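You operate a simulated robot arm through the tools that you are given. There is no shell and no other tool. Be economical: measure what you need, move in short steps, check, and stop when the job is done.

You are at the controls of a simulated two-armed robot. One attempt, no reset.

JOB
Put three of the lens tubes from the clear end of the packing bench on top of the white flat carton there. Put one of the label cards from the top of the packing bench on top of the small brown carton on the top of the work bench. The order is free. Set down upright: lens tube.

Only the result counts: the job must be done as asked and must still hold three seconds after the hand-in. Knocking over, shifting, dropping, spilling or breaking anything else fails it.

ROBOT AND FRAMES
Two 6-joint arms with two-finger grippers on one trunk, on a base that drives. Base frame: it is fixed to the floor where the robot stands at the start and does not move with it; the origin is under the middle of the robot, x ahead of it, y to its left, z up; the surface under the hand at the start is at about z = 0.88. Units: m, degrees, N and s.
The left shoulder is at the start at [0.061, 0.143, 0.9], the right one opposite. With the tool pointing down near the work surface each hand reaches from about 0.28 to 0.7 m from the robot's upright axis, wherever it stands, measured 20 degrees to its own side. Places, roughly: small brown carton [-3.5, 1.5, 1]. Payload 2.45 kg a hand.
The tool frame of a hand sits at the grasp point between the pads (the TCP): z along the fingers, y along the line on which they close. The tips reach 0.026 m beyond it. The gripper opens to 0.096 m. The gripper's body begins 0.069 m behind the TCP.
Orientation is that of the tool frame in the base frame, as a unit quaternion [w, x, y, z]. With the fingers straight down and closing along the base's y, the tool's x points along the base's -x, its y along +y and its z along -z.

CONTROLS
- The arms move only by the tool arm_command. It takes "left_moves", "right_moves" or both (then of equal length, played together; a hand with none holds still); each is a list of rows, each a list of 7 numbers: the shift along the base's x, y, z in units of 150 mm (1.0 is 150 mm), then the turn, a rotation vector about the base's x, y, z in units of 60 degrees (1.0 is 60 degrees), then the gripper command, from -1 (fully open) to 1 (shut), values between in proportion. In form: [[dx, dy, dz, ax, ay, az, fingers], ...]. A call has 1 to 10 rows; each row is the pose to reach, as a shift and turn from the pose commanded when the call began. A call with a number of a shift or a turn outside -1 to 1 is refused whole. Rows are played at 5 a second. More than 0.05 m and 8.6 degrees between two rows, or a gripper value outside its range, and nothing of the call is played. A pose out of reach is approached as far as the arm can. The call stops where the force on the tool passes 40 N (or 10 N more than at its start, if that is more) or the arm is blocked; 0.2 s more then pass. The fingers move at their own pace and stop on an object; they squeeze with about 35 N. The grip force told is the motor's: it shows also when the fingers shut on nothing. Time passes only in rows, and 0.2 s behind the last, so rows that repeat a pose let the fingers close. It gives the time, the measured TCP pose, the force on the tool (base axes), the opening and the grip force at its end, in the units of the frame above (readings bear some noise), with the torque about the TCP (base axes, N m) and any sound that the robot's microphone picked up, and new pictures: "show" is both (left out), scene, wrist or none (wrist: the cameras of the hands that moved).
- Cameras (640 x 400 px; columns grow to the right, rows downward): "scene" is now at [0.1375, -0.0227, 1.5114]; the picture's right is [-0.15, -0.99, 0.00], its down [-0.75, 0.11, -0.66] and it looks along [0.65, -0.10, -0.75] (base axes); focal length 271 px, centre (320, 200). "left" rides on the left gripper at [0.082, -0.003, -0.098] in its tool frame; the picture's right is [0.04, 1.00, 0.00], its down [-0.73, 0.03, -0.68] and it looks along [-0.68, 0.03, 0.73] (tool axes); focal length 256 px, centre (320, 200). "right" rides on the right gripper at [0.081, 0.003, -0.098] in its tool frame; the picture's right is [-0.04, 1.00, 0.00], its down [-0.73, -0.03, -0.68] and it looks along [-0.68, -0.03, 0.73] (tool axes); focal length 256 px, centre (320, 200). There is no depth. A picture from a camera that has moved, and an enlarged one, comes with that camera's place and axes in the base frame and with its lens. The place of the scene camera against the robot may be out by one fixed shift of up to 0.018 m in any direction.
- move_column(by): slides the trunk up (or, below 0, down) by that many m; the arms and the scene camera ride with it, the base frame stays. It gives what a move gives, with no picture.
- roll_base(legs): drives the robot by 1 to 6 legs, each [ahead, turn to the left] in m and degrees, along the robot's own axes; the way and the turn of a leg run together, so that a leg with both is an arc; at most 1.5 m and 180 degrees a leg. The arms and the cameras ride along, it lands a little off, and it stops where it bumps. It gives what a move gives, and a new picture of the scene camera.
- pan_tilt(pan, tilt): turns the head with the scene camera to pan (to the left, within 86 degrees either way) and tilt (down, from -29 to 69), counted from straight ahead of the robot. It gives what a move gives, and a new picture of the scene camera.
- zoom(camera, box): a new picture of the part [left, top, right, bottom] of that camera's present view, enlarged. It takes no simulated time.
- close_job(): hands the job in; it is judged then, once.

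Work in short steps. Places have to be worked out from the pictures, the camera data and where the tool is seen: move nearer, look again, correct. Check each grasp and each placing, and mend what went wrong. You have 165 turns and 260 pictures in all, those below and enlarged ones among them. Open the grippers and draw the arms clear of the work before you hand the job in, unless the task says otherwise; then end with one line.

The tools are called after "Request:" as name(argument=value, ...) on one line, values as JSON. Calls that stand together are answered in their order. arm_command: Moves the arms, as the interface text tells. Its arguments: {"type":"object","properties":{"left_moves":{"type":"array"},"right_moves":{"type":"array"},"show":{"type":"string","enum":["both","scene","wrist","none"]}},"required":[]} The other tools are called the same way: move_column (by) slides the trunk up or down; roll_base (legs) drives the base; pan_tilt (pan, tilt) turns the head that bears the scene camera; zoom (camera, box) takes an enlarged picture of a part of a camera's view; close_job () hands the job in.

At the start:

```text
t: 0.0
left_position: [0.4686, 0.1802, 1.1522]
left_tcp_rot: [0.0, -0.003, 1.0, 0.0]
left_wrist_force: [0.1, -0.6, 0.1]
left_wrist_torque: [0.03, 0.01, 0.02]
left_width: 0.0959
left_grasp_force: 0.1
right_position: [0.4399, -0.2137, 1.169]
right_tcp_rot: [-0.001, -0.002, 1.0, 0.0]
right_wrist_force: [-0.4, 0.3, 0.6]
right_wrist_torque: [0.01, -0.04, -0.03]
right_width: 0.0961
right_grasp_force: 0.0
trunk travel left (down, up): [-0.525, 0.065]
robot x, y, heading: [0.0008, -0.0024, -0.0]
head pan, tilt: [-8.5, 48.9]
```

scene: 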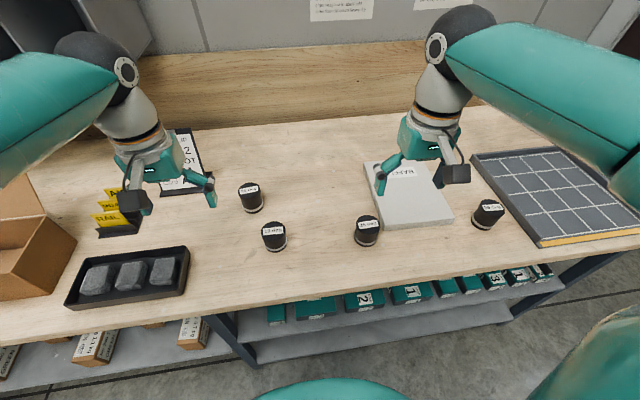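
right: 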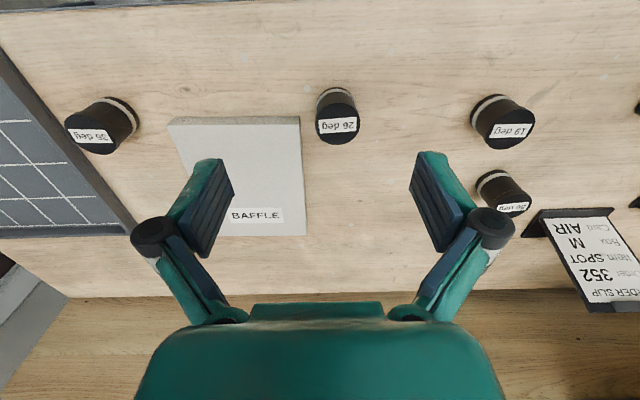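
left: 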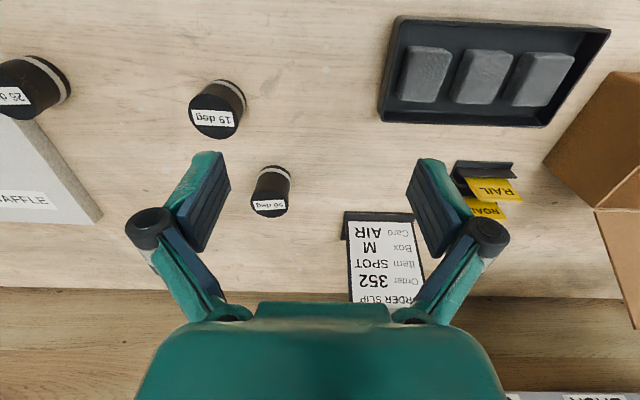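

I start with enlarged views of the clear end and of the cards, to locate the tubes, the carton and the cards.

Request:
zoom(camera="scene", box=[220, 140, 540, 340])

Request:
zoom(camera="scene", box=[40, 110, 280, 260])

Request:
zoom(camera="left", box=[340, 120, 560, 258])

```text
2.00 times, centred on (380, 240) of scene
camera zoom: at [0.1375, -0.0227, 1.5114], right [-0.15, -0.99, 0.0], down [-0.75, 0.11, -0.66], along [0.65, -0.1, -0.75], focal length 542 px, centre (200, 120)
```

zoom: 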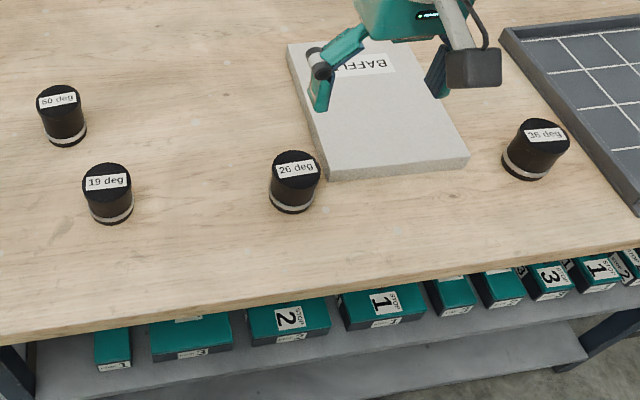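

```text
2.67 times, centred on (160, 185) of scene
camera zoom: at [0.1375, -0.0227, 1.5114], right [-0.15, -0.99, 0.0], down [-0.75, 0.11, -0.66], along [0.65, -0.1, -0.75], focal length 722 px, centre (747, 240)
```

zoom: 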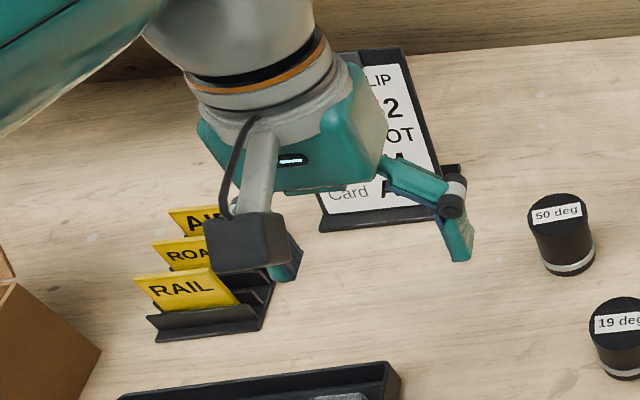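

```text
2.90 times, centred on (450, 189) of left
camera zoom: at [0.3869, 0.1774, 1.2516], right [-0.05, 1.0, 0.0], down [0.73, 0.03, 0.68], along [0.68, 0.03, -0.73], focal length 742 px, centre (-57, 232)
```

zoom: 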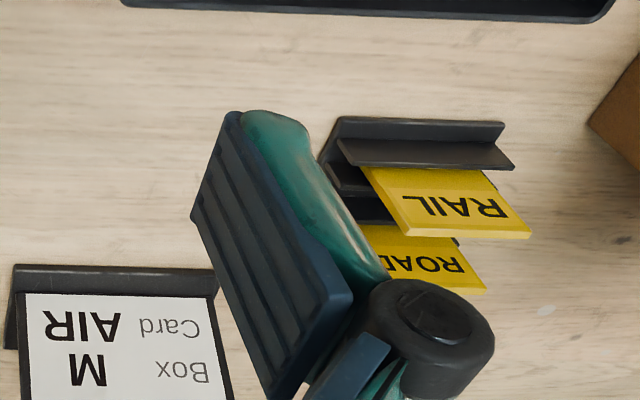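

The 26 deg tube is at about (0.515,-0.195), 19 deg at (0.548,0.045), 50 deg at (0.70,0.10) and 36 deg at (0.53,-0.55). The carton runs about x 0.53–0.81, y -0.25 to -0.46. I look further down to see the gap between robot and bench.

Request:
pan_tilt(pan=0, tilt=69)

```text
t: 0.8
left_position: [0.4691, 0.1821, 1.1534]
left_tcp_rot: [0.0, -0.003, 1.0, 0.0]
left_wrist_force: [-0.7, 0.2, 0.4]
left_wrist_torque: [0.0, 0.0, -0.01]
left_width: 0.0964
left_grasp_force: 0.1
right_position: [0.4399, -0.2137, 1.17]
right_tcp_rot: [0.0, -0.003, 1.0, 0.0]
right_wrist_force: [-1.1, 0.0, 0.7]
right_wrist_torque: [0.01, -0.01, -0.01]
right_width: 0.0961
right_grasp_force: 0.2
trunk travel left (down, up): [-0.525, 0.065]
robot x, y, heading: [-0.0004, -0.0011, 0.3]
head pan, tilt: [0.0, 68.8]
camera scene: at [0.1162, -0.0112, 1.4881], right [0.0, -1.0, 0.0], down [-0.93, 0.0, -0.36], along [0.36, 0.0, -0.93], focal length 271 px, centre (320, 200)
```

scene: 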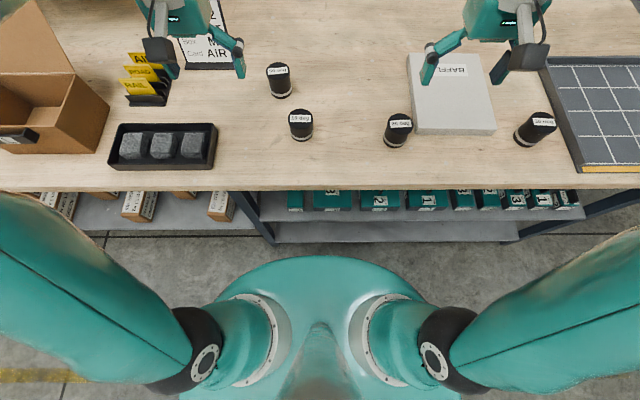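

The bench edge is at x≈0.38 and there is a gap ahead of the robot. I move the right hand above the 26 deg tube for a close look.

Request:
arm_command(right_moves=[[0.1, 0.03, -0.25, 0, 0, 0, -0.4], [0.25, 0.06, -0.5, 0, 0, 0, -0.4], [0.4, 0.1, -0.7, 0, 0, 0, -0.4], [0.5, 0.127, -0.9, 0, 0, 0, -0.4], [0.5, 0.127, -0.9, 0, 0, 0, -0.4]], show="both")

```text
t: 2.0
left_position: [0.4675, 0.1803, 1.154]
left_tcp_rot: [0.0, -0.002, 1.0, -0.001]
left_wrist_force: [-0.1, 0.4, 0.0]
left_wrist_torque: [-0.01, -0.02, -0.01]
left_width: 0.0959
left_grasp_force: 0.1
right_position: [0.5152, -0.1952, 1.0356]
right_tcp_rot: [0.0, -0.003, 1.0, 0.0]
right_wrist_force: [-0.6, -0.4, -0.1]
right_wrist_torque: [0.02, 0.01, -0.02]
right_width: 0.0672
right_grasp_force: 0.0
trunk travel left (down, up): [-0.525, 0.065]
robot x, y, heading: [0.0011, -0.0013, -0.1]
head pan, tilt: [0.0, 68.8]
camera scene: at [0.1156, -0.0111, 1.4881], right [0.0, -1.0, 0.0], down [-0.93, 0.0, -0.36], along [0.36, 0.0, -0.93], focal length 271 px, centre (320, 200)
camera right: at [0.4335, -0.192, 1.1334], right [0.04, 1.0, 0.0], down [0.73, -0.03, 0.68], along [0.68, -0.02, -0.73], focal length 256 px, centre (320, 200)
```

scene: 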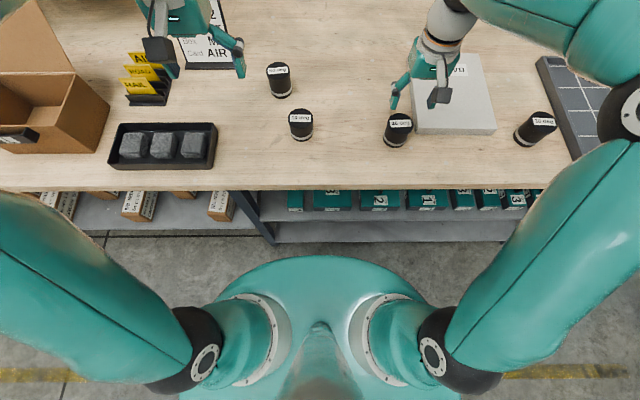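
right: 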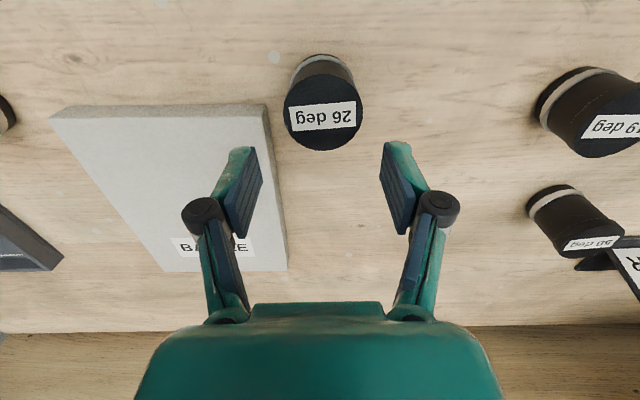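

The 26 deg tube's top is at about (0.521,-0.192) with a diameter of about 0.058. I open to about 0.078, centre the hand slightly away from the carton and come down part way.

Request:
arm_command(right_moves=[[0.04, 0.03, 0, 0, 0, 0, -0.63], [0.04, 0.03, -0.2, 0, 0, 0, -0.63], [0.04, 0.03, -0.4, 0, 0, 0, -0.63], [0.04, 0.03, -0.4, 0, 0, 0, -0.63]], show="wrist")

```text
t: 3.0
left_position: [0.4697, 0.1804, 1.1539]
left_tcp_rot: [0.001, -0.002, 1.0, 0.0]
left_wrist_force: [0.1, 0.5, -0.6]
left_wrist_torque: [0.03, 0.0, -0.01]
left_width: 0.0961
left_grasp_force: 0.0
right_position: [0.5212, -0.1895, 0.974]
right_tcp_rot: [0.0, -0.003, 1.0, 0.001]
right_wrist_force: [1.1, -0.1, -0.4]
right_wrist_torque: [0.01, 0.01, 0.02]
right_width: 0.0783
right_grasp_force: 0.0
trunk travel left (down, up): [-0.525, 0.065]
robot x, y, heading: [-0.0028, 0.0033, -0.0]
head pan, tilt: [0.0, 68.8]
camera right: at [0.4397, -0.1874, 1.0728], right [0.04, 1.0, 0.0], down [0.73, -0.03, 0.68], along [0.68, -0.02, -0.73], focal length 256 px, centre (320, 200)
```

right: 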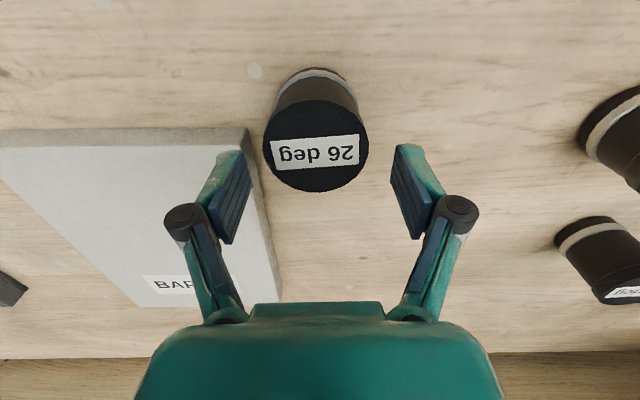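

The carton top is near z 0.905–0.91 and the tube top near 0.942. I descend to TCP z≈0.932 so the tips stay level with the carton top, then close.

Request:
arm_command(right_moves=[[-0.027, 0.013, -0.15, 0, 0, 0, -0.63], [-0.027, 0.013, -0.28, 0, 0, 0, -0.63], [-0.027, 0.013, -0.28, 0, 0, 0, -0.63], [-0.027, 0.013, -0.28, 0, 0, 0, 1], [-0.027, 0.013, -0.28, 0, 0, 0, 1], [-0.027, 0.013, -0.28, 0, 0, 0, 1], [-0.027, 0.013, -0.28, 0, 0, 0, 1]], show="wrist")

```text
t: 4.6
left_position: [0.4692, 0.1817, 1.1537]
left_tcp_rot: [0.0, -0.003, 1.0, 0.0]
left_wrist_force: [0.5, -0.1, 0.5]
left_wrist_torque: [-0.03, 0.06, 0.0]
left_width: 0.0961
left_grasp_force: 0.0
right_position: [0.5175, -0.1879, 0.9322]
right_tcp_rot: [0.0, -0.002, 1.0, 0.0]
right_wrist_force: [0.0, -1.4, 3.1]
right_wrist_torque: [0.0, -0.07, -0.02]
right_width: 0.0592
right_grasp_force: 35.3
trunk travel left (down, up): [-0.525, 0.065]
robot x, y, heading: [0.0017, -0.0021, -0.0]
head pan, tilt: [0.0, 68.8]
camera right: at [0.4361, -0.1858, 1.0313], right [0.04, 1.0, 0.0], down [0.73, -0.03, 0.68], along [0.68, -0.02, -0.73], focal length 256 px, centre (320, 200)
```

right: 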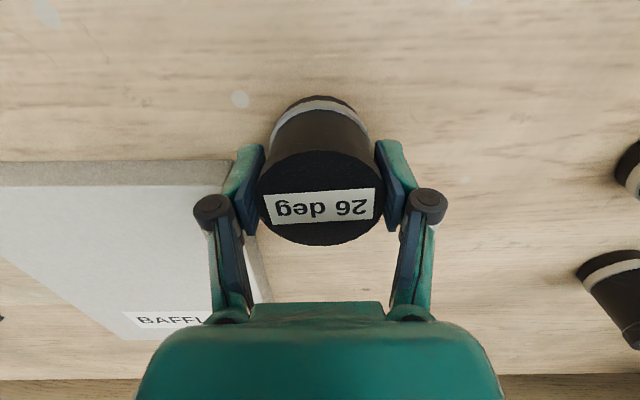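

The tube is held (width 0.059). I lift it and carry it over the carton to about (0.645,-0.30).

Request:
arm_command(right_moves=[[0, 0, 0.25, 0, 0, 0, 1], [0, 0, 0.533, 0, 0, 0, 1], [0.21, -0.187, 0.533, 0, 0, 0, 1], [0.42, -0.374, 0.533, 0, 0, 0, 1], [0.64, -0.56, 0.533, 0, 0, 0, 1], [0.85, -0.747, 0.533, 0, 0, 0, 1], [0.85, -0.747, 0.533, 0, 0, 0, 1]], show="both")

```text
t: 6.2
left_position: [0.4677, 0.1801, 1.1535]
left_tcp_rot: [0.001, -0.003, 1.0, -0.001]
left_wrist_force: [0.3, 0.8, -0.5]
left_wrist_torque: [0.0, -0.05, 0.0]
left_width: 0.0958
left_grasp_force: 0.1
right_position: [0.6439, -0.3005, 1.0136]
right_tcp_rot: [-0.001, -0.004, 1.0, 0.0]
right_wrist_force: [-0.8, -0.6, -2.9]
right_wrist_torque: [0.03, 0.0, -0.03]
right_width: 0.0591
right_grasp_force: 35.1
trunk travel left (down, up): [-0.525, 0.065]
robot x, y, heading: [0.0016, -0.0008, -0.0]
head pan, tilt: [0.0, 68.8]
camera scene: at [0.115, -0.0111, 1.4882], right [0.0, -1.0, 0.0], down [-0.93, 0.0, -0.36], along [0.36, 0.0, -0.93], focal length 271 px, centre (320, 200)
camera right: at [0.5622, -0.2978, 1.1113], right [0.03, 1.0, 0.0], down [0.74, -0.03, 0.68], along [0.68, -0.02, -0.74], focal length 256 px, centre (320, 200)
```

scene: 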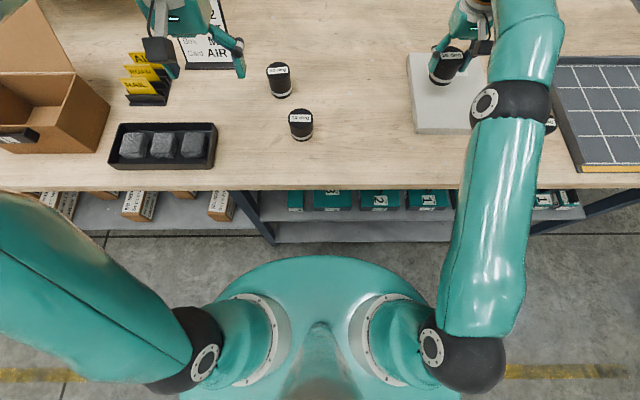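
right: 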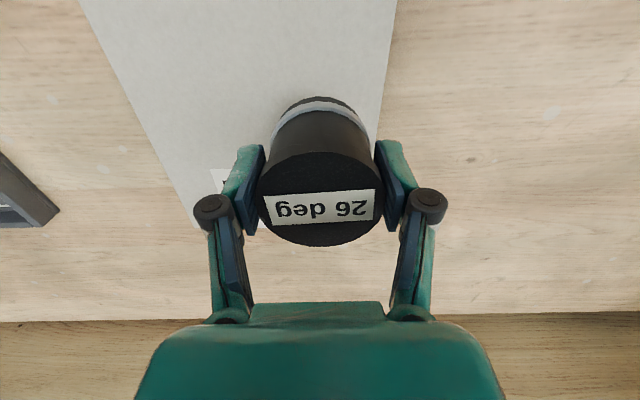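

The tube sits above the carton well inside its left edge (y≈-0.25). I lower it until light contact.

Request:
arm_command(right_moves=[[0, 0, -0.2, 0, 0, 0, 1], [0, 0, -0.3, 0, 0, 0, 1], [0, 0, -0.34, 0, 0, 0, 1], [0, 0, -0.355, 0, 0, 0, 1], [0, 0, -0.365, 0, 0, 0, 1]], show="wrist")

```text
t: 7.4
left_position: [0.4676, 0.1813, 1.1541]
left_tcp_rot: [0.0, -0.002, 1.0, -0.001]
left_wrist_force: [0.8, 0.5, -0.4]
left_wrist_torque: [-0.01, 0.02, -0.01]
left_width: 0.0959
left_grasp_force: 0.1
right_position: [0.6449, -0.2995, 0.9618]
right_tcp_rot: [0.005, -0.002, 1.0, -0.001]
right_wrist_force: [3.6, -1.0, 19.9]
right_wrist_torque: [-0.05, -0.1, -0.1]
right_width: 0.0595
right_grasp_force: 34.9
trunk travel left (down, up): [-0.525, 0.065]
robot x, y, heading: [-0.004, 0.0026, 0.1]
head pan, tilt: [0.0, 68.8]
camera right: at [0.563, -0.2973, 1.0595], right [0.04, 1.0, 0.0], down [0.73, -0.03, 0.68], along [0.68, -0.03, -0.73], focal length 256 px, centre (320, 200)
```

right: 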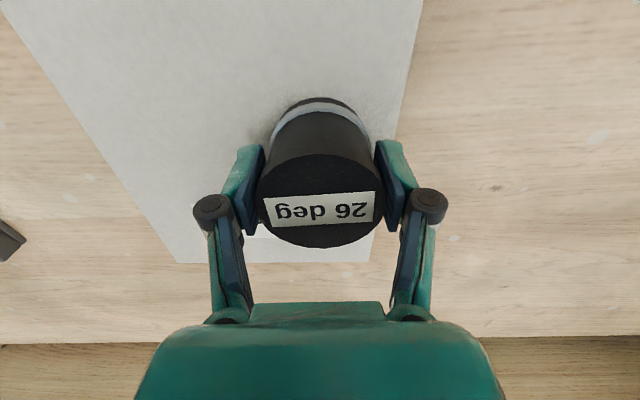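

Contact force 20 N shows the tube rests on the carton. I ease up a hair, open, and rise straight up.

Request:
arm_command(right_moves=[[0, 0, 0.01, 0, 0, 0, 1], [0, 0, 0.012, 0, 0, 0, -0.65], [0, 0, 0.012, 0, 0, 0, -0.65], [0, 0, 0.012, 0, 0, 0, -0.65], [0, 0, 0.2, 0, 0, 0, -0.65], [0, 0, 0.45, 0, 0, 0, -0.65], [0, 0, 0.7, 0, 0, 0, -0.65]], show="wrist")

```text
t: 9.0
left_position: [0.4698, 0.1824, 1.1528]
left_tcp_rot: [-0.001, -0.002, 1.0, 0.001]
left_wrist_force: [1.1, -0.2, -0.6]
left_wrist_torque: [0.0, -0.03, -0.02]
left_width: 0.0961
left_grasp_force: 0.1
right_position: [0.63, -0.2957, 1.058]
right_tcp_rot: [0.0, -0.002, 1.0, 0.0]
right_wrist_force: [-0.5, -0.5, 0.4]
right_wrist_torque: [0.0, -0.03, 0.07]
right_width: 0.0795
right_grasp_force: 0.0
right hand out of reach, approached as far as the arm can: row 7
trunk travel left (down, up): [-0.525, 0.065]
robot x, y, heading: [-0.0005, 0.0013, -0.0]
head pan, tilt: [0.0, 68.8]
camera right: at [0.549, -0.2928, 1.1567], right [0.03, 1.0, 0.0], down [0.73, -0.03, 0.68], along [0.68, -0.02, -0.73], focal length 256 px, centre (320, 200)
```

right: 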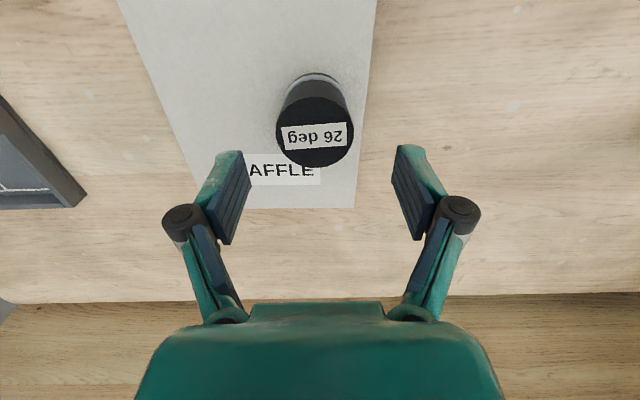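

The 26 deg tube stands on the carton. I move the left arm out of the way and bring the right hand toward the 19 deg tube.

Request:
arm_command(right_moves=[[-0.15, 0.25, 0, 0, 0, 0, -0.65], [-0.3, 0.5, 0, 0, 0, 0, -0.65], [-0.45, 0.75, 0, 0, 0, 0, -0.65], [-0.63, 1.0, 0, 0, 0, 0, -0.65]], left_moves=[[-0.08, 0.2, 0.07, 0, 0, 0, -1], [-0.16, 0.4, 0.15, 0, 0, 0, -1], [-0.24, 0.6, 0.22, 0, 0, 0, -1], [-0.33, 0.8, 0.3, 0, 0, 0, -1]], show="none")

Request:
arm_command(right_moves=[[0, 0.3, 0, 0, 0, 0, -0.65], [0, 0.6, 0, 0, 0, 0, -0.65], [0, 0.9, 0, 0, 0, 0, -0.65], [0, 1.0, 0, 0, 0, 0, -0.65]], show="none")

Request:
arm_command(right_moves=[[0, 0.13, 0, 0, 0, 0, -0.65], [0, 0.24, 0, 0, 0, 0, -0.65], [0, 0.24, 0, 0, 0, 0, -0.65]], show="both")

```text
t: 10.0
left_position: [0.4188, 0.3012, 1.1989]
left_tcp_rot: [0.0, -0.003, 1.0, -0.001]
left_wrist_force: [-0.4, 1.2, 0.0]
left_wrist_torque: [-0.01, -0.02, 0.02]
left_width: 0.0959
left_grasp_force: 0.0
right_position: [0.5373, -0.1446, 1.0571]
right_tcp_rot: [-0.001, -0.002, 1.0, 0.0]
right_wrist_force: [0.0, -0.3, -0.3]
right_wrist_torque: [-0.03, -0.02, -0.01]
right_width: 0.0792
right_grasp_force: 0.1
trunk travel left (down, up): [-0.525, 0.065]
robot x, y, heading: [-0.0033, 0.0035, 0.1]
head pan, tilt: [0.0, 68.8]
```

```text
t: 11.0
left_position: [0.4201, 0.3018, 1.1985]
left_tcp_rot: [0.0, -0.002, 1.0, 0.0]
left_wrist_force: [0.6, 0.8, 0.2]
left_wrist_torque: [-0.03, 0.01, -0.01]
left_width: 0.0959
left_grasp_force: 0.1
right_position: [0.5367, 0.0039, 1.0572]
right_tcp_rot: [-0.001, -0.002, 1.0, -0.001]
right_wrist_force: [0.2, -1.0, 0.6]
right_wrist_torque: [-0.03, -0.01, 0.0]
right_width: 0.0791
right_grasp_force: 0.0
trunk travel left (down, up): [-0.525, 0.065]
robot x, y, heading: [-0.0009, 0.0021, 0.3]
head pan, tilt: [0.0, 68.8]
```

```text
t: 11.8
left_position: [0.4201, 0.3006, 1.199]
left_tcp_rot: [0.0, -0.003, 1.0, 0.0]
left_wrist_force: [-0.7, -0.8, 0.0]
left_wrist_torque: [-0.02, 0.05, -0.03]
left_width: 0.0961
left_grasp_force: 0.1
right_position: [0.5362, 0.0411, 1.0585]
right_tcp_rot: [0.001, -0.003, 1.0, 0.0]
right_wrist_force: [0.0, 0.3, -0.3]
right_wrist_torque: [0.0, 0.02, 0.01]
right_width: 0.0795
right_grasp_force: 0.0
trunk travel left (down, up): [-0.525, 0.065]
robot x, y, heading: [0.0006, -0.0011, -0.2]
head pan, tilt: [0.0, 68.8]
camera scene: at [0.1163, -0.0113, 1.488], right [0.0, -1.0, 0.0], down [-0.93, 0.0, -0.36], along [0.36, 0.0, -0.93], focal length 271 px, centre (320, 200)
camera right: at [0.4551, 0.0433, 1.1558], right [0.04, 1.0, 0.0], down [0.73, -0.03, 0.68], along [0.68, -0.02, -0.73], focal length 256 px, centre (320, 200)
```

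scene: 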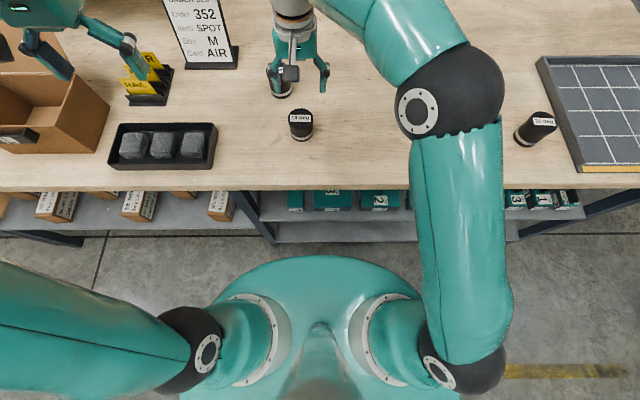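
right: 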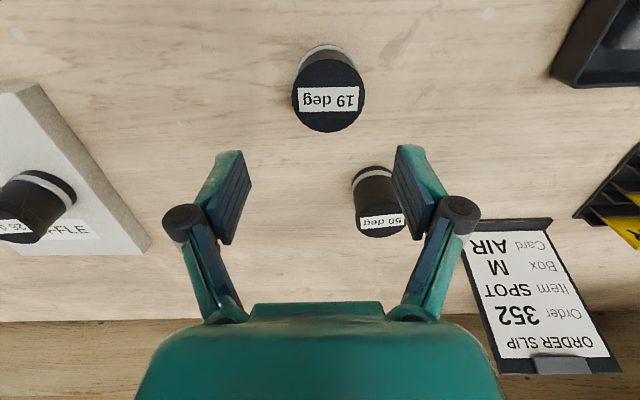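

The 19 deg tube's top is at about (0.536,0.049). I centre over it, come down to z≈0.975 and check.

Request:
arm_command(right_moves=[[0, 0.053, -0.2, 0, 0, 0, -0.65], [0, 0.053, -0.4, 0, 0, 0, -0.65], [0, 0.053, -0.56, 0, 0, 0, -0.65], [0, 0.053, -0.56, 0, 0, 0, -0.65]], show="wrist")

```text
t: 12.8
left_position: [0.4195, 0.2999, 1.1985]
left_tcp_rot: [0.0, -0.003, 1.0, 0.0]
left_wrist_force: [0.0, -0.6, 0.1]
left_wrist_torque: [-0.03, -0.04, 0.02]
left_width: 0.0959
left_grasp_force: 0.0
right_position: [0.5372, 0.0471, 0.9739]
right_tcp_rot: [0.0, -0.003, 1.0, 0.0]
right_wrist_force: [1.1, 0.8, 0.8]
right_wrist_torque: [0.02, -0.03, 0.0]
right_width: 0.0791
right_grasp_force: 0.0
trunk travel left (down, up): [-0.525, 0.065]
robot x, y, heading: [0.0012, 0.0013, -0.1]
head pan, tilt: [0.0, 68.8]
camera right: at [0.4553, 0.0502, 1.0724], right [0.04, 1.0, 0.0], down [0.73, -0.03, 0.68], along [0.68, -0.02, -0.73], focal length 256 px, centre (320, 200)
```

right: 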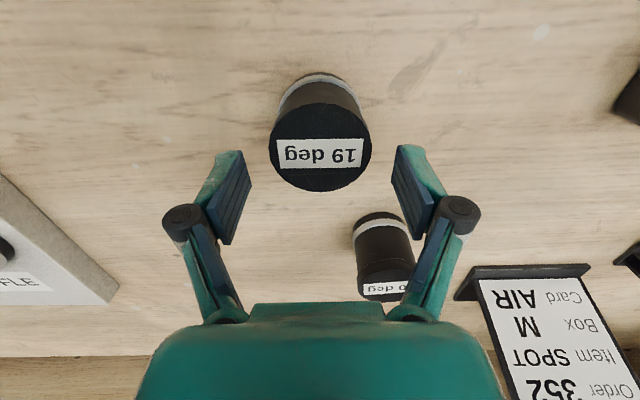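

The tube is centred between the fingers. I descend to z≈0.932, close and lift.

Request:
arm_command(right_moves=[[-0.02, 0.0, -0.15, 0, 0, 0, -0.65], [-0.02, 0.0, -0.28, 0, 0, 0, -0.65], [-0.02, 0.0, -0.28, 0, 0, 0, -0.65], [-0.02, 0.0, -0.28, 0, 0, 0, 1], [-0.02, 0.0, -0.28, 0, 0, 0, 1], [-0.02, 0.0, -0.28, 0, 0, 0, 1], [-0.02, 0.0, -0.28, 0, 0, 0, 1], [-0.02, 0.0, 0, 0, 0, 0, 1], [-0.02, 0.0, 0.25, 0, 0, 0, 1]], show="wrist")

```text
t: 14.8
left_position: [0.4199, 0.3012, 1.1986]
left_tcp_rot: [0.001, -0.002, 1.0, 0.0]
left_wrist_force: [0.2, 0.8, 0.0]
left_wrist_torque: [0.02, 0.04, 0.0]
left_width: 0.0957
left_grasp_force: 0.0
right_position: [0.5342, 0.0477, 1.0099]
right_tcp_rot: [-0.001, -0.002, 1.0, 0.0]
right_wrist_force: [0.5, -0.1, -2.5]
right_wrist_torque: [-0.01, 0.03, -0.01]
right_width: 0.0591
right_grasp_force: 34.6
trunk travel left (down, up): [-0.525, 0.065]
robot x, y, heading: [-0.0002, 0.0004, 0.2]
head pan, tilt: [0.0, 68.8]
camera right: at [0.4527, 0.0509, 1.11], right [0.03, 1.0, 0.0], down [0.74, -0.03, 0.68], along [0.68, -0.02, -0.74], focal length 256 px, centre (320, 200)
```

right: 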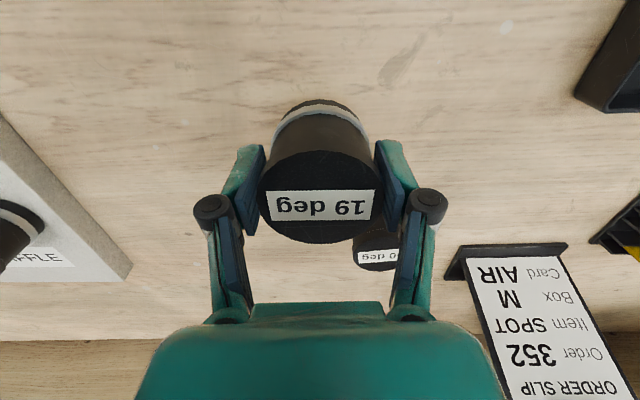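

The 19 deg tube is held. I raise it and carry it toward the carton's right part, about (0.575,-0.40).

Request:
arm_command(right_moves=[[0, 0, 0.28, 0, 0, 0, 1], [0, -0.3, 0.28, 0, 0, 0, 1], [0, -0.6, 0.28, 0, 0, 0, 1], [0, -0.9, 0.28, 0, 0, 0, 1], [0, -1, 0.28, 0, 0, 0, 1]], show="none")

Request:
arm_command(right_moves=[[0.0, -0.3, 0, 0, 0, 0, 1], [0.05, -0.6, 0, 0, 0, 0, 1], [0.1, -0.9, 0, 0, 0, 0, 1], [0.1, -1, 0, 0, 0, 0, 1]], show="none")

Request:
arm_command(right_moves=[[0.0, -0.3, 0, 0, 0, 0, 1], [0.09, -0.6, 0, 0, 0, 0, 1], [0.17, -0.9, 0, 0, 0, 0, 1], [0.17, -0.99, 0, 0, 0, 0, 1], [0.17, -0.99, 0, 0, 0, 0, 1]], show="both")

```text
t: 16.0
left_position: [0.4205, 0.301, 1.1979]
left_tcp_rot: [0.001, -0.002, 1.0, 0.0]
left_wrist_force: [0.4, -0.4, 0.0]
left_wrist_torque: [-0.03, -0.04, 0.02]
left_width: 0.0958
left_grasp_force: 0.1
right_position: [0.5344, -0.1014, 1.0535]
right_tcp_rot: [-0.001, -0.003, 1.0, 0.0]
right_wrist_force: [-0.6, 0.4, -2.6]
right_wrist_torque: [-0.05, 0.0, -0.02]
right_width: 0.0592
right_grasp_force: 35.0
trunk travel left (down, up): [-0.525, 0.065]
robot x, y, heading: [0.0028, -0.0016, 0.2]
head pan, tilt: [0.0, 68.8]
```

```text
t: 17.0
left_position: [0.42, 0.3005, 1.1982]
left_tcp_rot: [0.001, -0.003, 1.0, 0.0]
left_wrist_force: [0.9, 0.6, -0.3]
left_wrist_torque: [-0.02, 0.02, 0.01]
left_width: 0.096
left_grasp_force: 0.1
right_position: [0.5485, -0.2528, 1.0529]
right_tcp_rot: [-0.001, -0.004, 1.0, 0.0]
right_wrist_force: [-0.4, 0.2, -2.1]
right_wrist_torque: [0.0, 0.04, 0.02]
right_width: 0.0592
right_grasp_force: 35.0
trunk travel left (down, up): [-0.525, 0.065]
robot x, y, heading: [0.0003, 0.0022, -0.2]
head pan, tilt: [0.0, 68.8]
```

```text
t: 18.2
left_position: [0.4213, 0.3008, 1.1981]
left_tcp_rot: [0.0, -0.003, 1.0, 0.001]
left_wrist_force: [-0.6, 0.5, -0.4]
left_wrist_torque: [0.03, -0.03, 0.0]
left_width: 0.0961
left_grasp_force: 0.1
right_position: [0.5753, -0.4007, 1.0518]
right_tcp_rot: [0.0, -0.002, 1.0, 0.0]
right_wrist_force: [-0.7, -0.7, -3.7]
right_wrist_torque: [0.02, 0.05, 0.01]
right_width: 0.0591
right_grasp_force: 34.5
trunk travel left (down, up): [-0.525, 0.065]
robot x, y, heading: [0.0026, 0.0037, -0.1]
head pan, tilt: [0.0, 68.8]
camera scene: at [0.1168, -0.0116, 1.4879], right [0.0, -1.0, 0.0], down [-0.93, 0.0, -0.36], along [0.36, 0.0, -0.93], focal length 271 px, centre (320, 200)
camera right: at [0.4935, -0.3986, 1.1506], right [0.03, 1.0, 0.0], down [0.73, -0.03, 0.68], along [0.68, -0.02, -0.74], focal length 256 px, centre (320, 200)
```

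scene: 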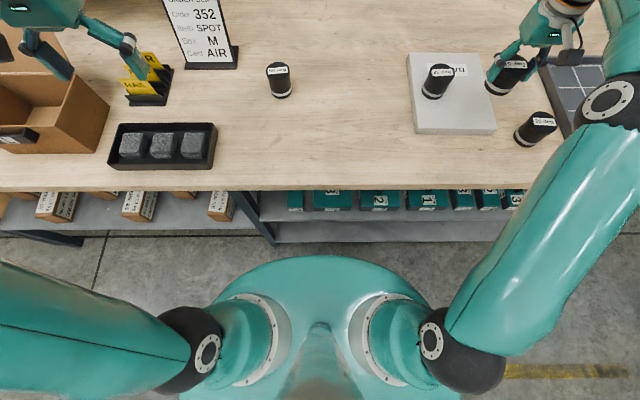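
right: 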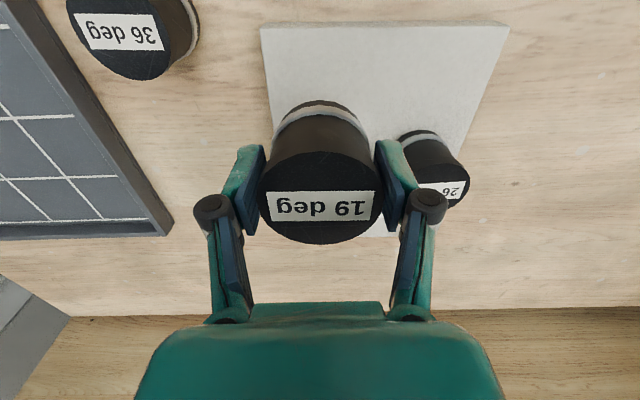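

The carton's right edge is at y≈-0.445 to -0.46, so I shift the tube to y=-0.39 and lower it to contact.

Request:
arm_command(right_moves=[[0, 0.07, -0.1, 0, 0, 0, 1], [0, 0.07, -0.35, 0, 0, 0, 1], [0, 0.07, -0.53, 0, 0, 0, 1], [0, 0.07, -0.57, 0, 0, 0, 1], [0, 0.07, -0.59, 0, 0, 0, 1], [0, 0.07, -0.602, 0, 0, 0, 1], [0, 0.07, -0.612, 0, 0, 0, 1]], show="wrist")

```text
t: 19.8
left_position: [0.4192, 0.3007, 1.1988]
left_tcp_rot: [0.0, -0.003, 1.0, 0.0]
left_wrist_force: [0.2, -0.2, 0.4]
left_wrist_torque: [0.02, -0.04, 0.0]
left_width: 0.096
left_grasp_force: 0.1
right_position: [0.5763, -0.3898, 0.9607]
right_tcp_rot: [0.0, -0.003, 1.0, 0.0]
right_wrist_force: [-1.2, 0.8, -0.1]
right_wrist_torque: [-0.02, 0.04, 0.03]
right_width: 0.0594
right_grasp_force: 35.2
trunk travel left (down, up): [-0.525, 0.065]
robot x, y, heading: [-0.0004, 0.0005, -0.1]
head pan, tilt: [0.0, 68.8]
camera right: at [0.4937, -0.3874, 1.06], right [0.04, 1.0, 0.0], down [0.73, -0.03, 0.68], along [0.68, -0.02, -0.73], focal length 256 px, centre (320, 200)
```

right: 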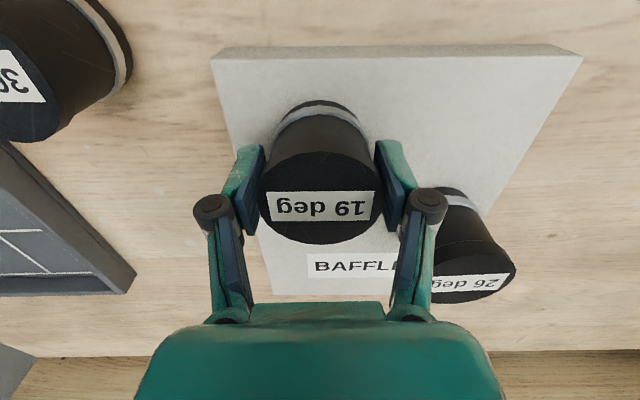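

The weight is just being taken up (force -2.5 to ~0). I lower 1 mm more, open and rise.

Request:
arm_command(right_moves=[[0, 0, -0.007, 0, 0, 0, 1], [0, 0, -0.007, 0, 0, 0, -0.6], [0, 0, -0.007, 0, 0, 0, -0.6], [0, 0, -0.007, 0, 0, 0, -0.6], [0, 0, 0.2, 0, 0, 0, -0.6], [0, 0, 0.45, 0, 0, 0, -0.6], [0, 0, 0.7, 0, 0, 0, -0.6]], show="both")

```text
t: 21.4
left_position: [0.4218, 0.3003, 1.1994]
left_tcp_rot: [0.0, -0.003, 1.0, 0.001]
left_wrist_force: [0.4, -0.6, -0.3]
left_wrist_torque: [-0.04, -0.02, 0.01]
left_width: 0.0959
left_grasp_force: 0.1
right_position: [0.5744, -0.3888, 1.0638]
right_tcp_rot: [-0.001, -0.002, 1.0, 0.0]
right_wrist_force: [0.1, 0.4, -0.5]
right_wrist_torque: [0.0, 0.01, 0.01]
right_width: 0.0766
right_grasp_force: 0.1
trunk travel left (down, up): [-0.525, 0.065]
robot x, y, heading: [0.0025, -0.0008, 0.1]
head pan, tilt: [0.0, 68.8]
camera scene: at [0.116, -0.0109, 1.488], right [0.0, -1.0, 0.0], down [-0.93, 0.0, -0.36], along [0.36, 0.0, -0.93], focal length 271 px, centre (320, 200)
camera right: at [0.4924, -0.3872, 1.1643], right [0.04, 1.0, 0.0], down [0.73, -0.03, 0.68], along [0.68, -0.02, -0.74], focal length 256 px, centre (320, 200)
```

scene: 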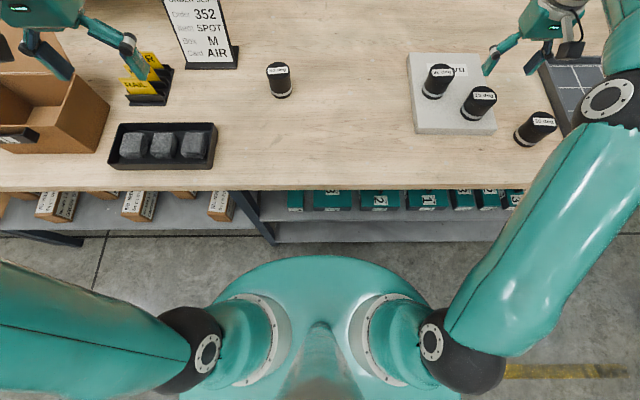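
right: 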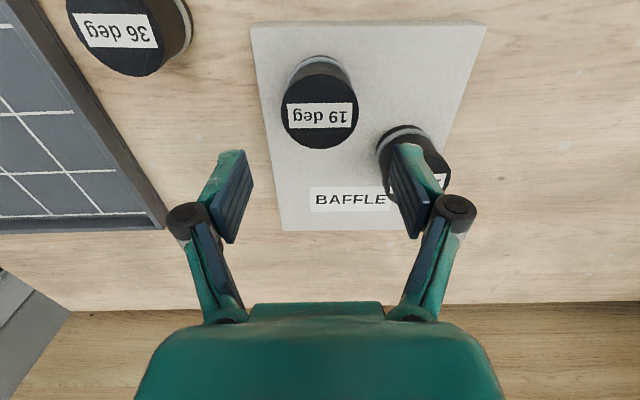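

Both tubes stand well. The third will be the 36 deg tube, at about (0.528,-0.54); because the tray is close on its right I turn the hand -45° and bring it above.

Request:
arm_command(right_moves=[[-0.09, -0.12, 0, 0, 0, -0.125, -0.65], [-0.18, -0.25, 0, 0, 0, -0.25, -0.65], [-0.28, -0.37, 0, 0, 0, -0.375, -0.65], [-0.37, -0.5, 0, 0, 0, -0.5, -0.65], [-0.46, -0.62, 0, 0, 0, -0.625, -0.65], [-0.5, -0.74, 0, 0, 0, -0.75, -0.65], [-0.5, -0.74, 0, 0, 0, -0.75, -0.65]], show="both")

```text
t: 23.0
left_position: [0.4201, 0.3008, 1.1987]
left_tcp_rot: [0.0, -0.003, 1.0, 0.0]
left_wrist_force: [-0.7, 0.6, -0.6]
left_wrist_torque: [0.03, 0.05, 0.0]
left_width: 0.096
left_grasp_force: 0.0
right_position: [0.4994, -0.5017, 1.0659]
right_tcp_rot: [0.0, 0.381, 0.924, 0.0]
right_wrist_force: [-0.4, 0.5, -0.7]
right_wrist_torque: [0.0, 0.01, 0.01]
right_width: 0.0793
right_grasp_force: 0.1
trunk travel left (down, up): [-0.525, 0.065]
robot x, y, heading: [0.0005, 0.0025, -0.1]
head pan, tilt: [0.0, 68.8]
camera scene: at [0.1161, -0.0109, 1.488], right [0.0, -1.0, 0.0], down [-0.93, 0.0, -0.36], along [0.36, 0.0, -0.93], focal length 271 px, centre (320, 200)
camera right: at [0.4439, -0.4413, 1.1641], right [0.73, 0.68, 0.0], down [0.5, -0.54, 0.68], along [0.46, -0.5, -0.73], focal length 256 px, centre (320, 200)
```

scene: 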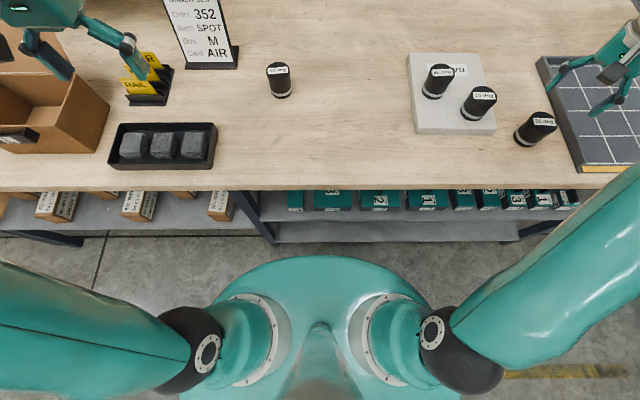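
right: 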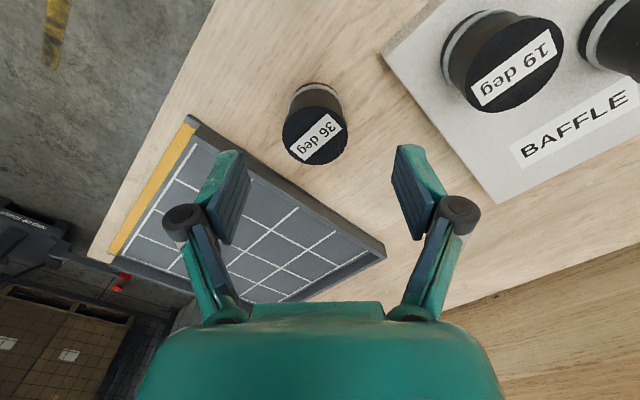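

The 36 deg tube's top is at about (0.522,-0.535). I centre over it and come down to z≈0.975.

Request:
arm_command(right_moves=[[0.05, -0.08, -0.2, 0, 0, 0, -0.65], [0.1, -0.15, -0.4, 0, 0, 0, -0.65], [0.151, -0.222, -0.6, 0, 0, 0, -0.65], [0.151, -0.222, -0.6, 0, 0, 0, -0.65]], show="wrist")

```text
t: 24.0
left_position: [0.4188, 0.3011, 1.1984]
left_tcp_rot: [-0.001, -0.003, 1.0, 0.0]
left_wrist_force: [0.8, 0.3, 0.3]
left_wrist_torque: [-0.05, 0.01, -0.03]
left_width: 0.0961
left_grasp_force: 0.1
right_position: [0.5223, -0.5328, 0.9759]
right_tcp_rot: [0.0, 0.38, 0.925, 0.0]
right_wrist_force: [0.1, 0.5, 1.1]
right_wrist_torque: [0.01, -0.05, -0.01]
right_width: 0.0787
right_grasp_force: 0.1
trunk travel left (down, up): [-0.525, 0.065]
robot x, y, heading: [0.0006, 0.0023, -0.1]
head pan, tilt: [0.0, 68.8]
camera right: at [0.4664, -0.4737, 1.0748], right [0.73, 0.68, 0.0], down [0.5, -0.54, 0.68], along [0.46, -0.5, -0.73], focal length 256 px, centre (320, 200)
```

right: 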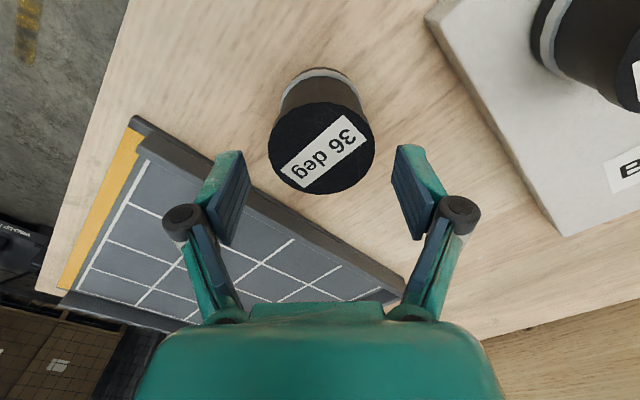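

The tube is centred and the finger clears the tray. I descend, close and lift.

Request:
arm_command(right_moves=[[-0.014, 0.014, -0.15, 0, 0, 0, -0.65], [-0.014, 0.014, -0.29, 0, 0, 0, -0.65], [-0.014, 0.014, -0.29, 0, 0, 0, -0.65], [-0.014, 0.014, -0.29, 0, 0, 0, 1], [-0.014, 0.014, -0.29, 0, 0, 0, 1], [-0.014, 0.014, -0.29, 0, 0, 0, 1], [-0.014, 0.014, -0.29, 0, 0, 0, 1]], show="wrist")

```text
t: 25.6
left_position: [0.4205, 0.3006, 1.1991]
left_tcp_rot: [0.0, -0.002, 1.0, 0.0]
left_wrist_force: [-0.2, 0.0, -0.1]
left_wrist_torque: [-0.02, -0.04, -0.04]
left_width: 0.096
left_grasp_force: 0.1
right_position: [0.5198, -0.5304, 0.9329]
right_tcp_rot: [-0.001, 0.381, 0.925, 0.0]
right_wrist_force: [1.3, 1.0, 2.3]
right_wrist_torque: [0.09, -0.14, 0.04]
right_width: 0.0584
right_grasp_force: 35.1
trunk travel left (down, up): [-0.525, 0.065]
robot x, y, heading: [0.0027, 0.0019, 0.0]
head pan, tilt: [0.0, 68.8]
camera right: at [0.4645, -0.4717, 1.0313], right [0.73, 0.68, 0.0], down [0.5, -0.54, 0.68], along [0.46, -0.5, -0.73], focal length 256 px, centre (320, 200)
```

right: 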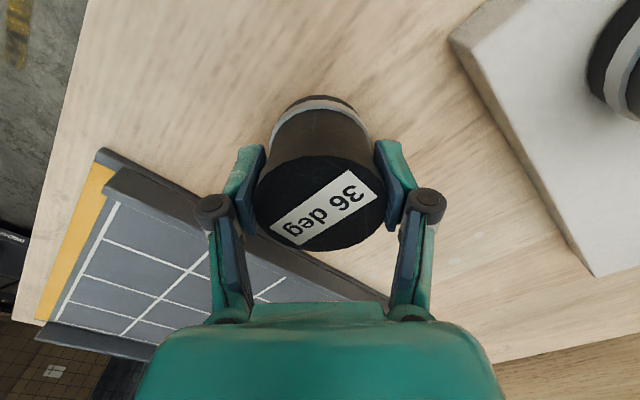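

Held (0.058). I lift while drawing back slightly and turn the hand back to square.

Request:
arm_command(right_moves=[[0, 0, 0.25, 0, 0, 0, 1], [-0.05, 0.05, 0.5, 0, 0, 0, 1], [-0.15, 0.15, 0.75, 0, 0, 0.125, 1], [-0.2, 0.25, 0.87, 0, 0, 0.25, 1], [-0.2, 0.4, 0.87, 0, 0, 0.375, 1], [-0.2, 0.6, 0.87, 0, 0, 0.5, 1], [-0.2, 0.8, 0.87, 0, 0, 0.625, 1], [-0.2, 1.0, 0.87, 0, 0, 0.75, 1]], show="none")

Request:
arm_command(right_moves=[[0.05, 0.3, 0, 0, 0, 0, 1], [0.25, 0.5, 0, 0, 0, 0, 1], [0.45, 0.6, 0, 0, 0, 0, 1], [0.52, 0.6, 0, 0, 0, 0, 1], [0.52, 0.6, 0, 0, 0, 0, 1]], show="both")

```text
t: 27.4
left_position: [0.4201, 0.3018, 1.1991]
left_tcp_rot: [0.001, -0.003, 1.0, 0.001]
left_wrist_force: [0.5, -0.3, -0.3]
left_wrist_torque: [-0.03, 0.02, -0.04]
left_width: 0.0965
left_grasp_force: 0.0
right_position: [0.4897, -0.3816, 1.0625]
right_tcp_rot: [0.001, -0.004, 1.0, 0.0]
right_wrist_force: [-0.4, -0.3, -2.4]
right_wrist_torque: [0.0, 0.02, 0.0]
right_width: 0.0585
right_grasp_force: 34.7
trunk travel left (down, up): [-0.525, 0.065]
robot x, y, heading: [0.0009, 0.0007, -0.1]
head pan, tilt: [0.0, 68.8]
```

```text
t: 28.6
left_position: [0.4196, 0.3007, 1.1989]
left_tcp_rot: [0.0, -0.003, 1.0, 0.001]
left_wrist_force: [0.2, -0.8, -0.2]
left_wrist_torque: [-0.04, 0.01, 0.01]
left_width: 0.0959
left_grasp_force: 0.1
right_position: [0.568, -0.2921, 1.061]
right_tcp_rot: [-0.001, -0.003, 1.0, 0.0]
right_wrist_force: [0.0, -0.1, -1.0]
right_wrist_torque: [0.01, 0.01, -0.01]
right_width: 0.0586
right_grasp_force: 34.9
trunk travel left (down, up): [-0.525, 0.065]
robot x, y, heading: [-0.0018, 0.0033, -0.2]
head pan, tilt: [0.0, 68.8]
camera scene: at [0.1165, -0.011, 1.488], right [0.0, -1.0, 0.0], down [-0.93, 0.0, -0.36], along [0.36, 0.0, -0.93], focal length 271 px, centre (320, 200)
camera right: at [0.4862, -0.2898, 1.1612], right [0.03, 1.0, 0.0], down [0.73, -0.03, 0.68], along [0.68, -0.02, -0.73], focal length 256 px, centre (320, 200)
```

scene: 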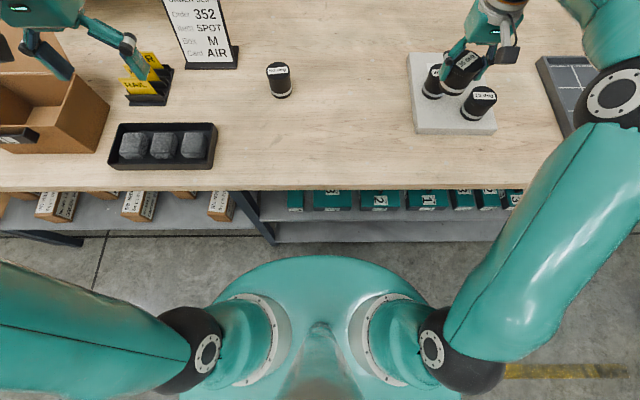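
right: 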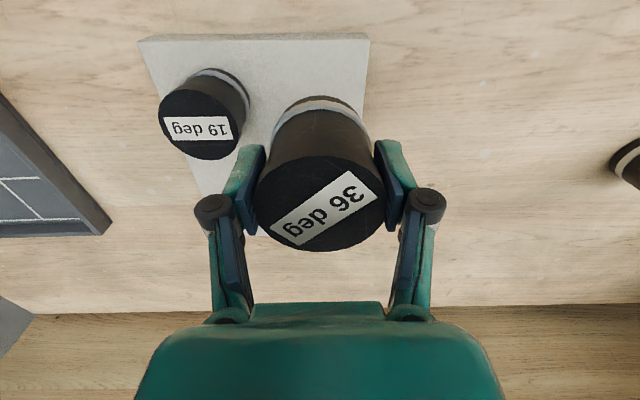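

Target (0.568,-0.292) leaves ≥15 mm to both neighbours and 10 mm to the edges. I lower to contact.

Request:
arm_command(right_moves=[[0, 0, -0.25, 0, 0, 0, 1], [0, 0, -0.45, 0, 0, 0, 1], [0, 0, -0.6, 0, 0, 0, 1], [0, 0, -0.64, 0, 0, 0, 1], [0, 0, -0.655, 0, 0, 0, 1], [0, 0, -0.667, 0, 0, 0, 1], [0, 0, -0.674, 0, 0, 0, 1]], show="wrist")

```text
t: 30.2
left_position: [0.4193, 0.3013, 1.1994]
left_tcp_rot: [0.001, -0.002, 1.0, 0.0]
left_wrist_force: [0.1, 0.1, -1.1]
left_wrist_torque: [0.0, 0.0, 0.0]
left_width: 0.0961
left_grasp_force: 0.1
right_position: [0.5684, -0.291, 0.9629]
right_tcp_rot: [0.001, -0.002, 1.0, 0.0]
right_wrist_force: [1.8, 0.6, 4.6]
right_wrist_torque: [0.07, 0.12, 0.05]
right_width: 0.0583
right_grasp_force: 34.5
trunk travel left (down, up): [-0.525, 0.065]
robot x, y, heading: [-0.0019, 0.0007, -0.2]
head pan, tilt: [0.0, 68.8]
camera right: at [0.4865, -0.2891, 1.0612], right [0.04, 1.0, 0.0], down [0.73, -0.03, 0.68], along [0.68, -0.02, -0.73], focal length 256 px, centre (320, 200)
```

right: 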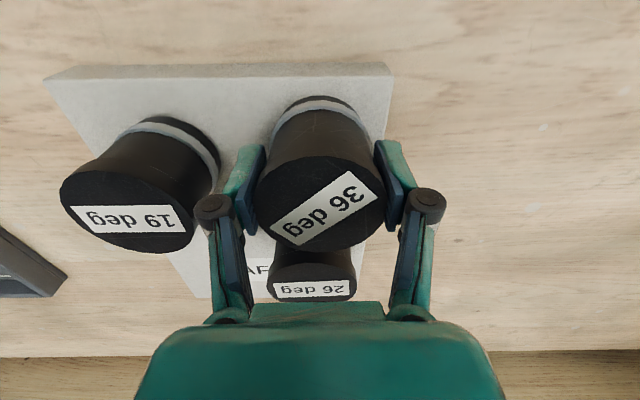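

Light contact (4.6 N). I open modestly to keep clear of the 19 deg tube, then rise straight up.

Request:
arm_command(right_moves=[[0, 0, 0, 0, 0, 0, -0.5], [0, 0, 0, 0, 0, 0, -0.5], [0, 0, 0, 0, 0, 0, -0.5], [0, 0, 0.2, 0, 0, 0, -0.5], [0, 0, 0.45, 0, 0, 0, -0.5], [0, 0, 0.7, 0, 0, 0, -0.5]], show="both")

```text
t: 31.6
left_position: [0.4187, 0.3002, 1.1998]
left_tcp_rot: [-0.001, -0.003, 1.0, 0.001]
left_wrist_force: [-0.7, -0.2, 0.1]
left_wrist_torque: [-0.03, -0.02, -0.02]
left_width: 0.0961
left_grasp_force: 0.0
right_position: [0.5684, -0.2928, 1.0675]
right_tcp_rot: [0.0, -0.003, 1.0, 0.0]
right_wrist_force: [0.0, 0.1, 0.6]
right_wrist_torque: [-0.04, -0.02, 0.01]
right_width: 0.0719
right_grasp_force: 0.1
trunk travel left (down, up): [-0.525, 0.065]
robot x, y, heading: [0.0028, -0.0003, -0.1]
head pan, tilt: [0.0, 68.8]
camera scene: at [0.1159, -0.0109, 1.488], right [0.0, -1.0, 0.0], down [-0.93, 0.0, -0.36], along [0.36, 0.0, -0.93], focal length 271 px, centre (320, 200)
camera right: at [0.4864, -0.2893, 1.1652], right [0.03, 1.0, 0.0], down [0.73, -0.03, 0.68], along [0.68, -0.02, -0.73], focal length 256 px, centre (320, 200)
```

scene: 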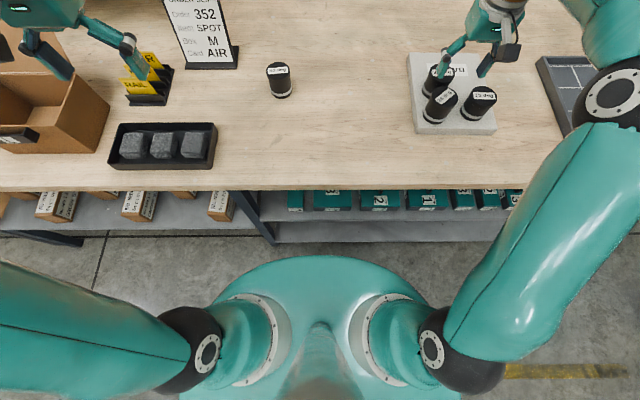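
right: 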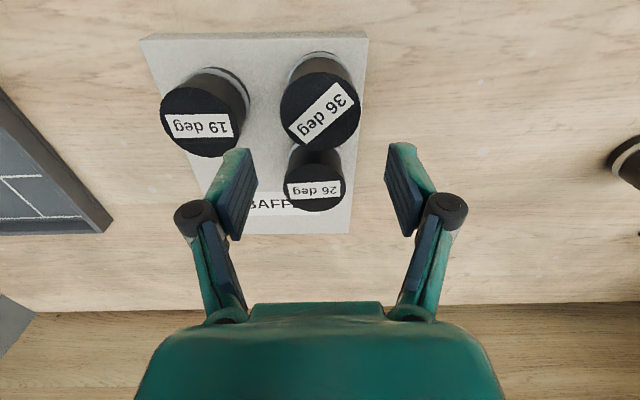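

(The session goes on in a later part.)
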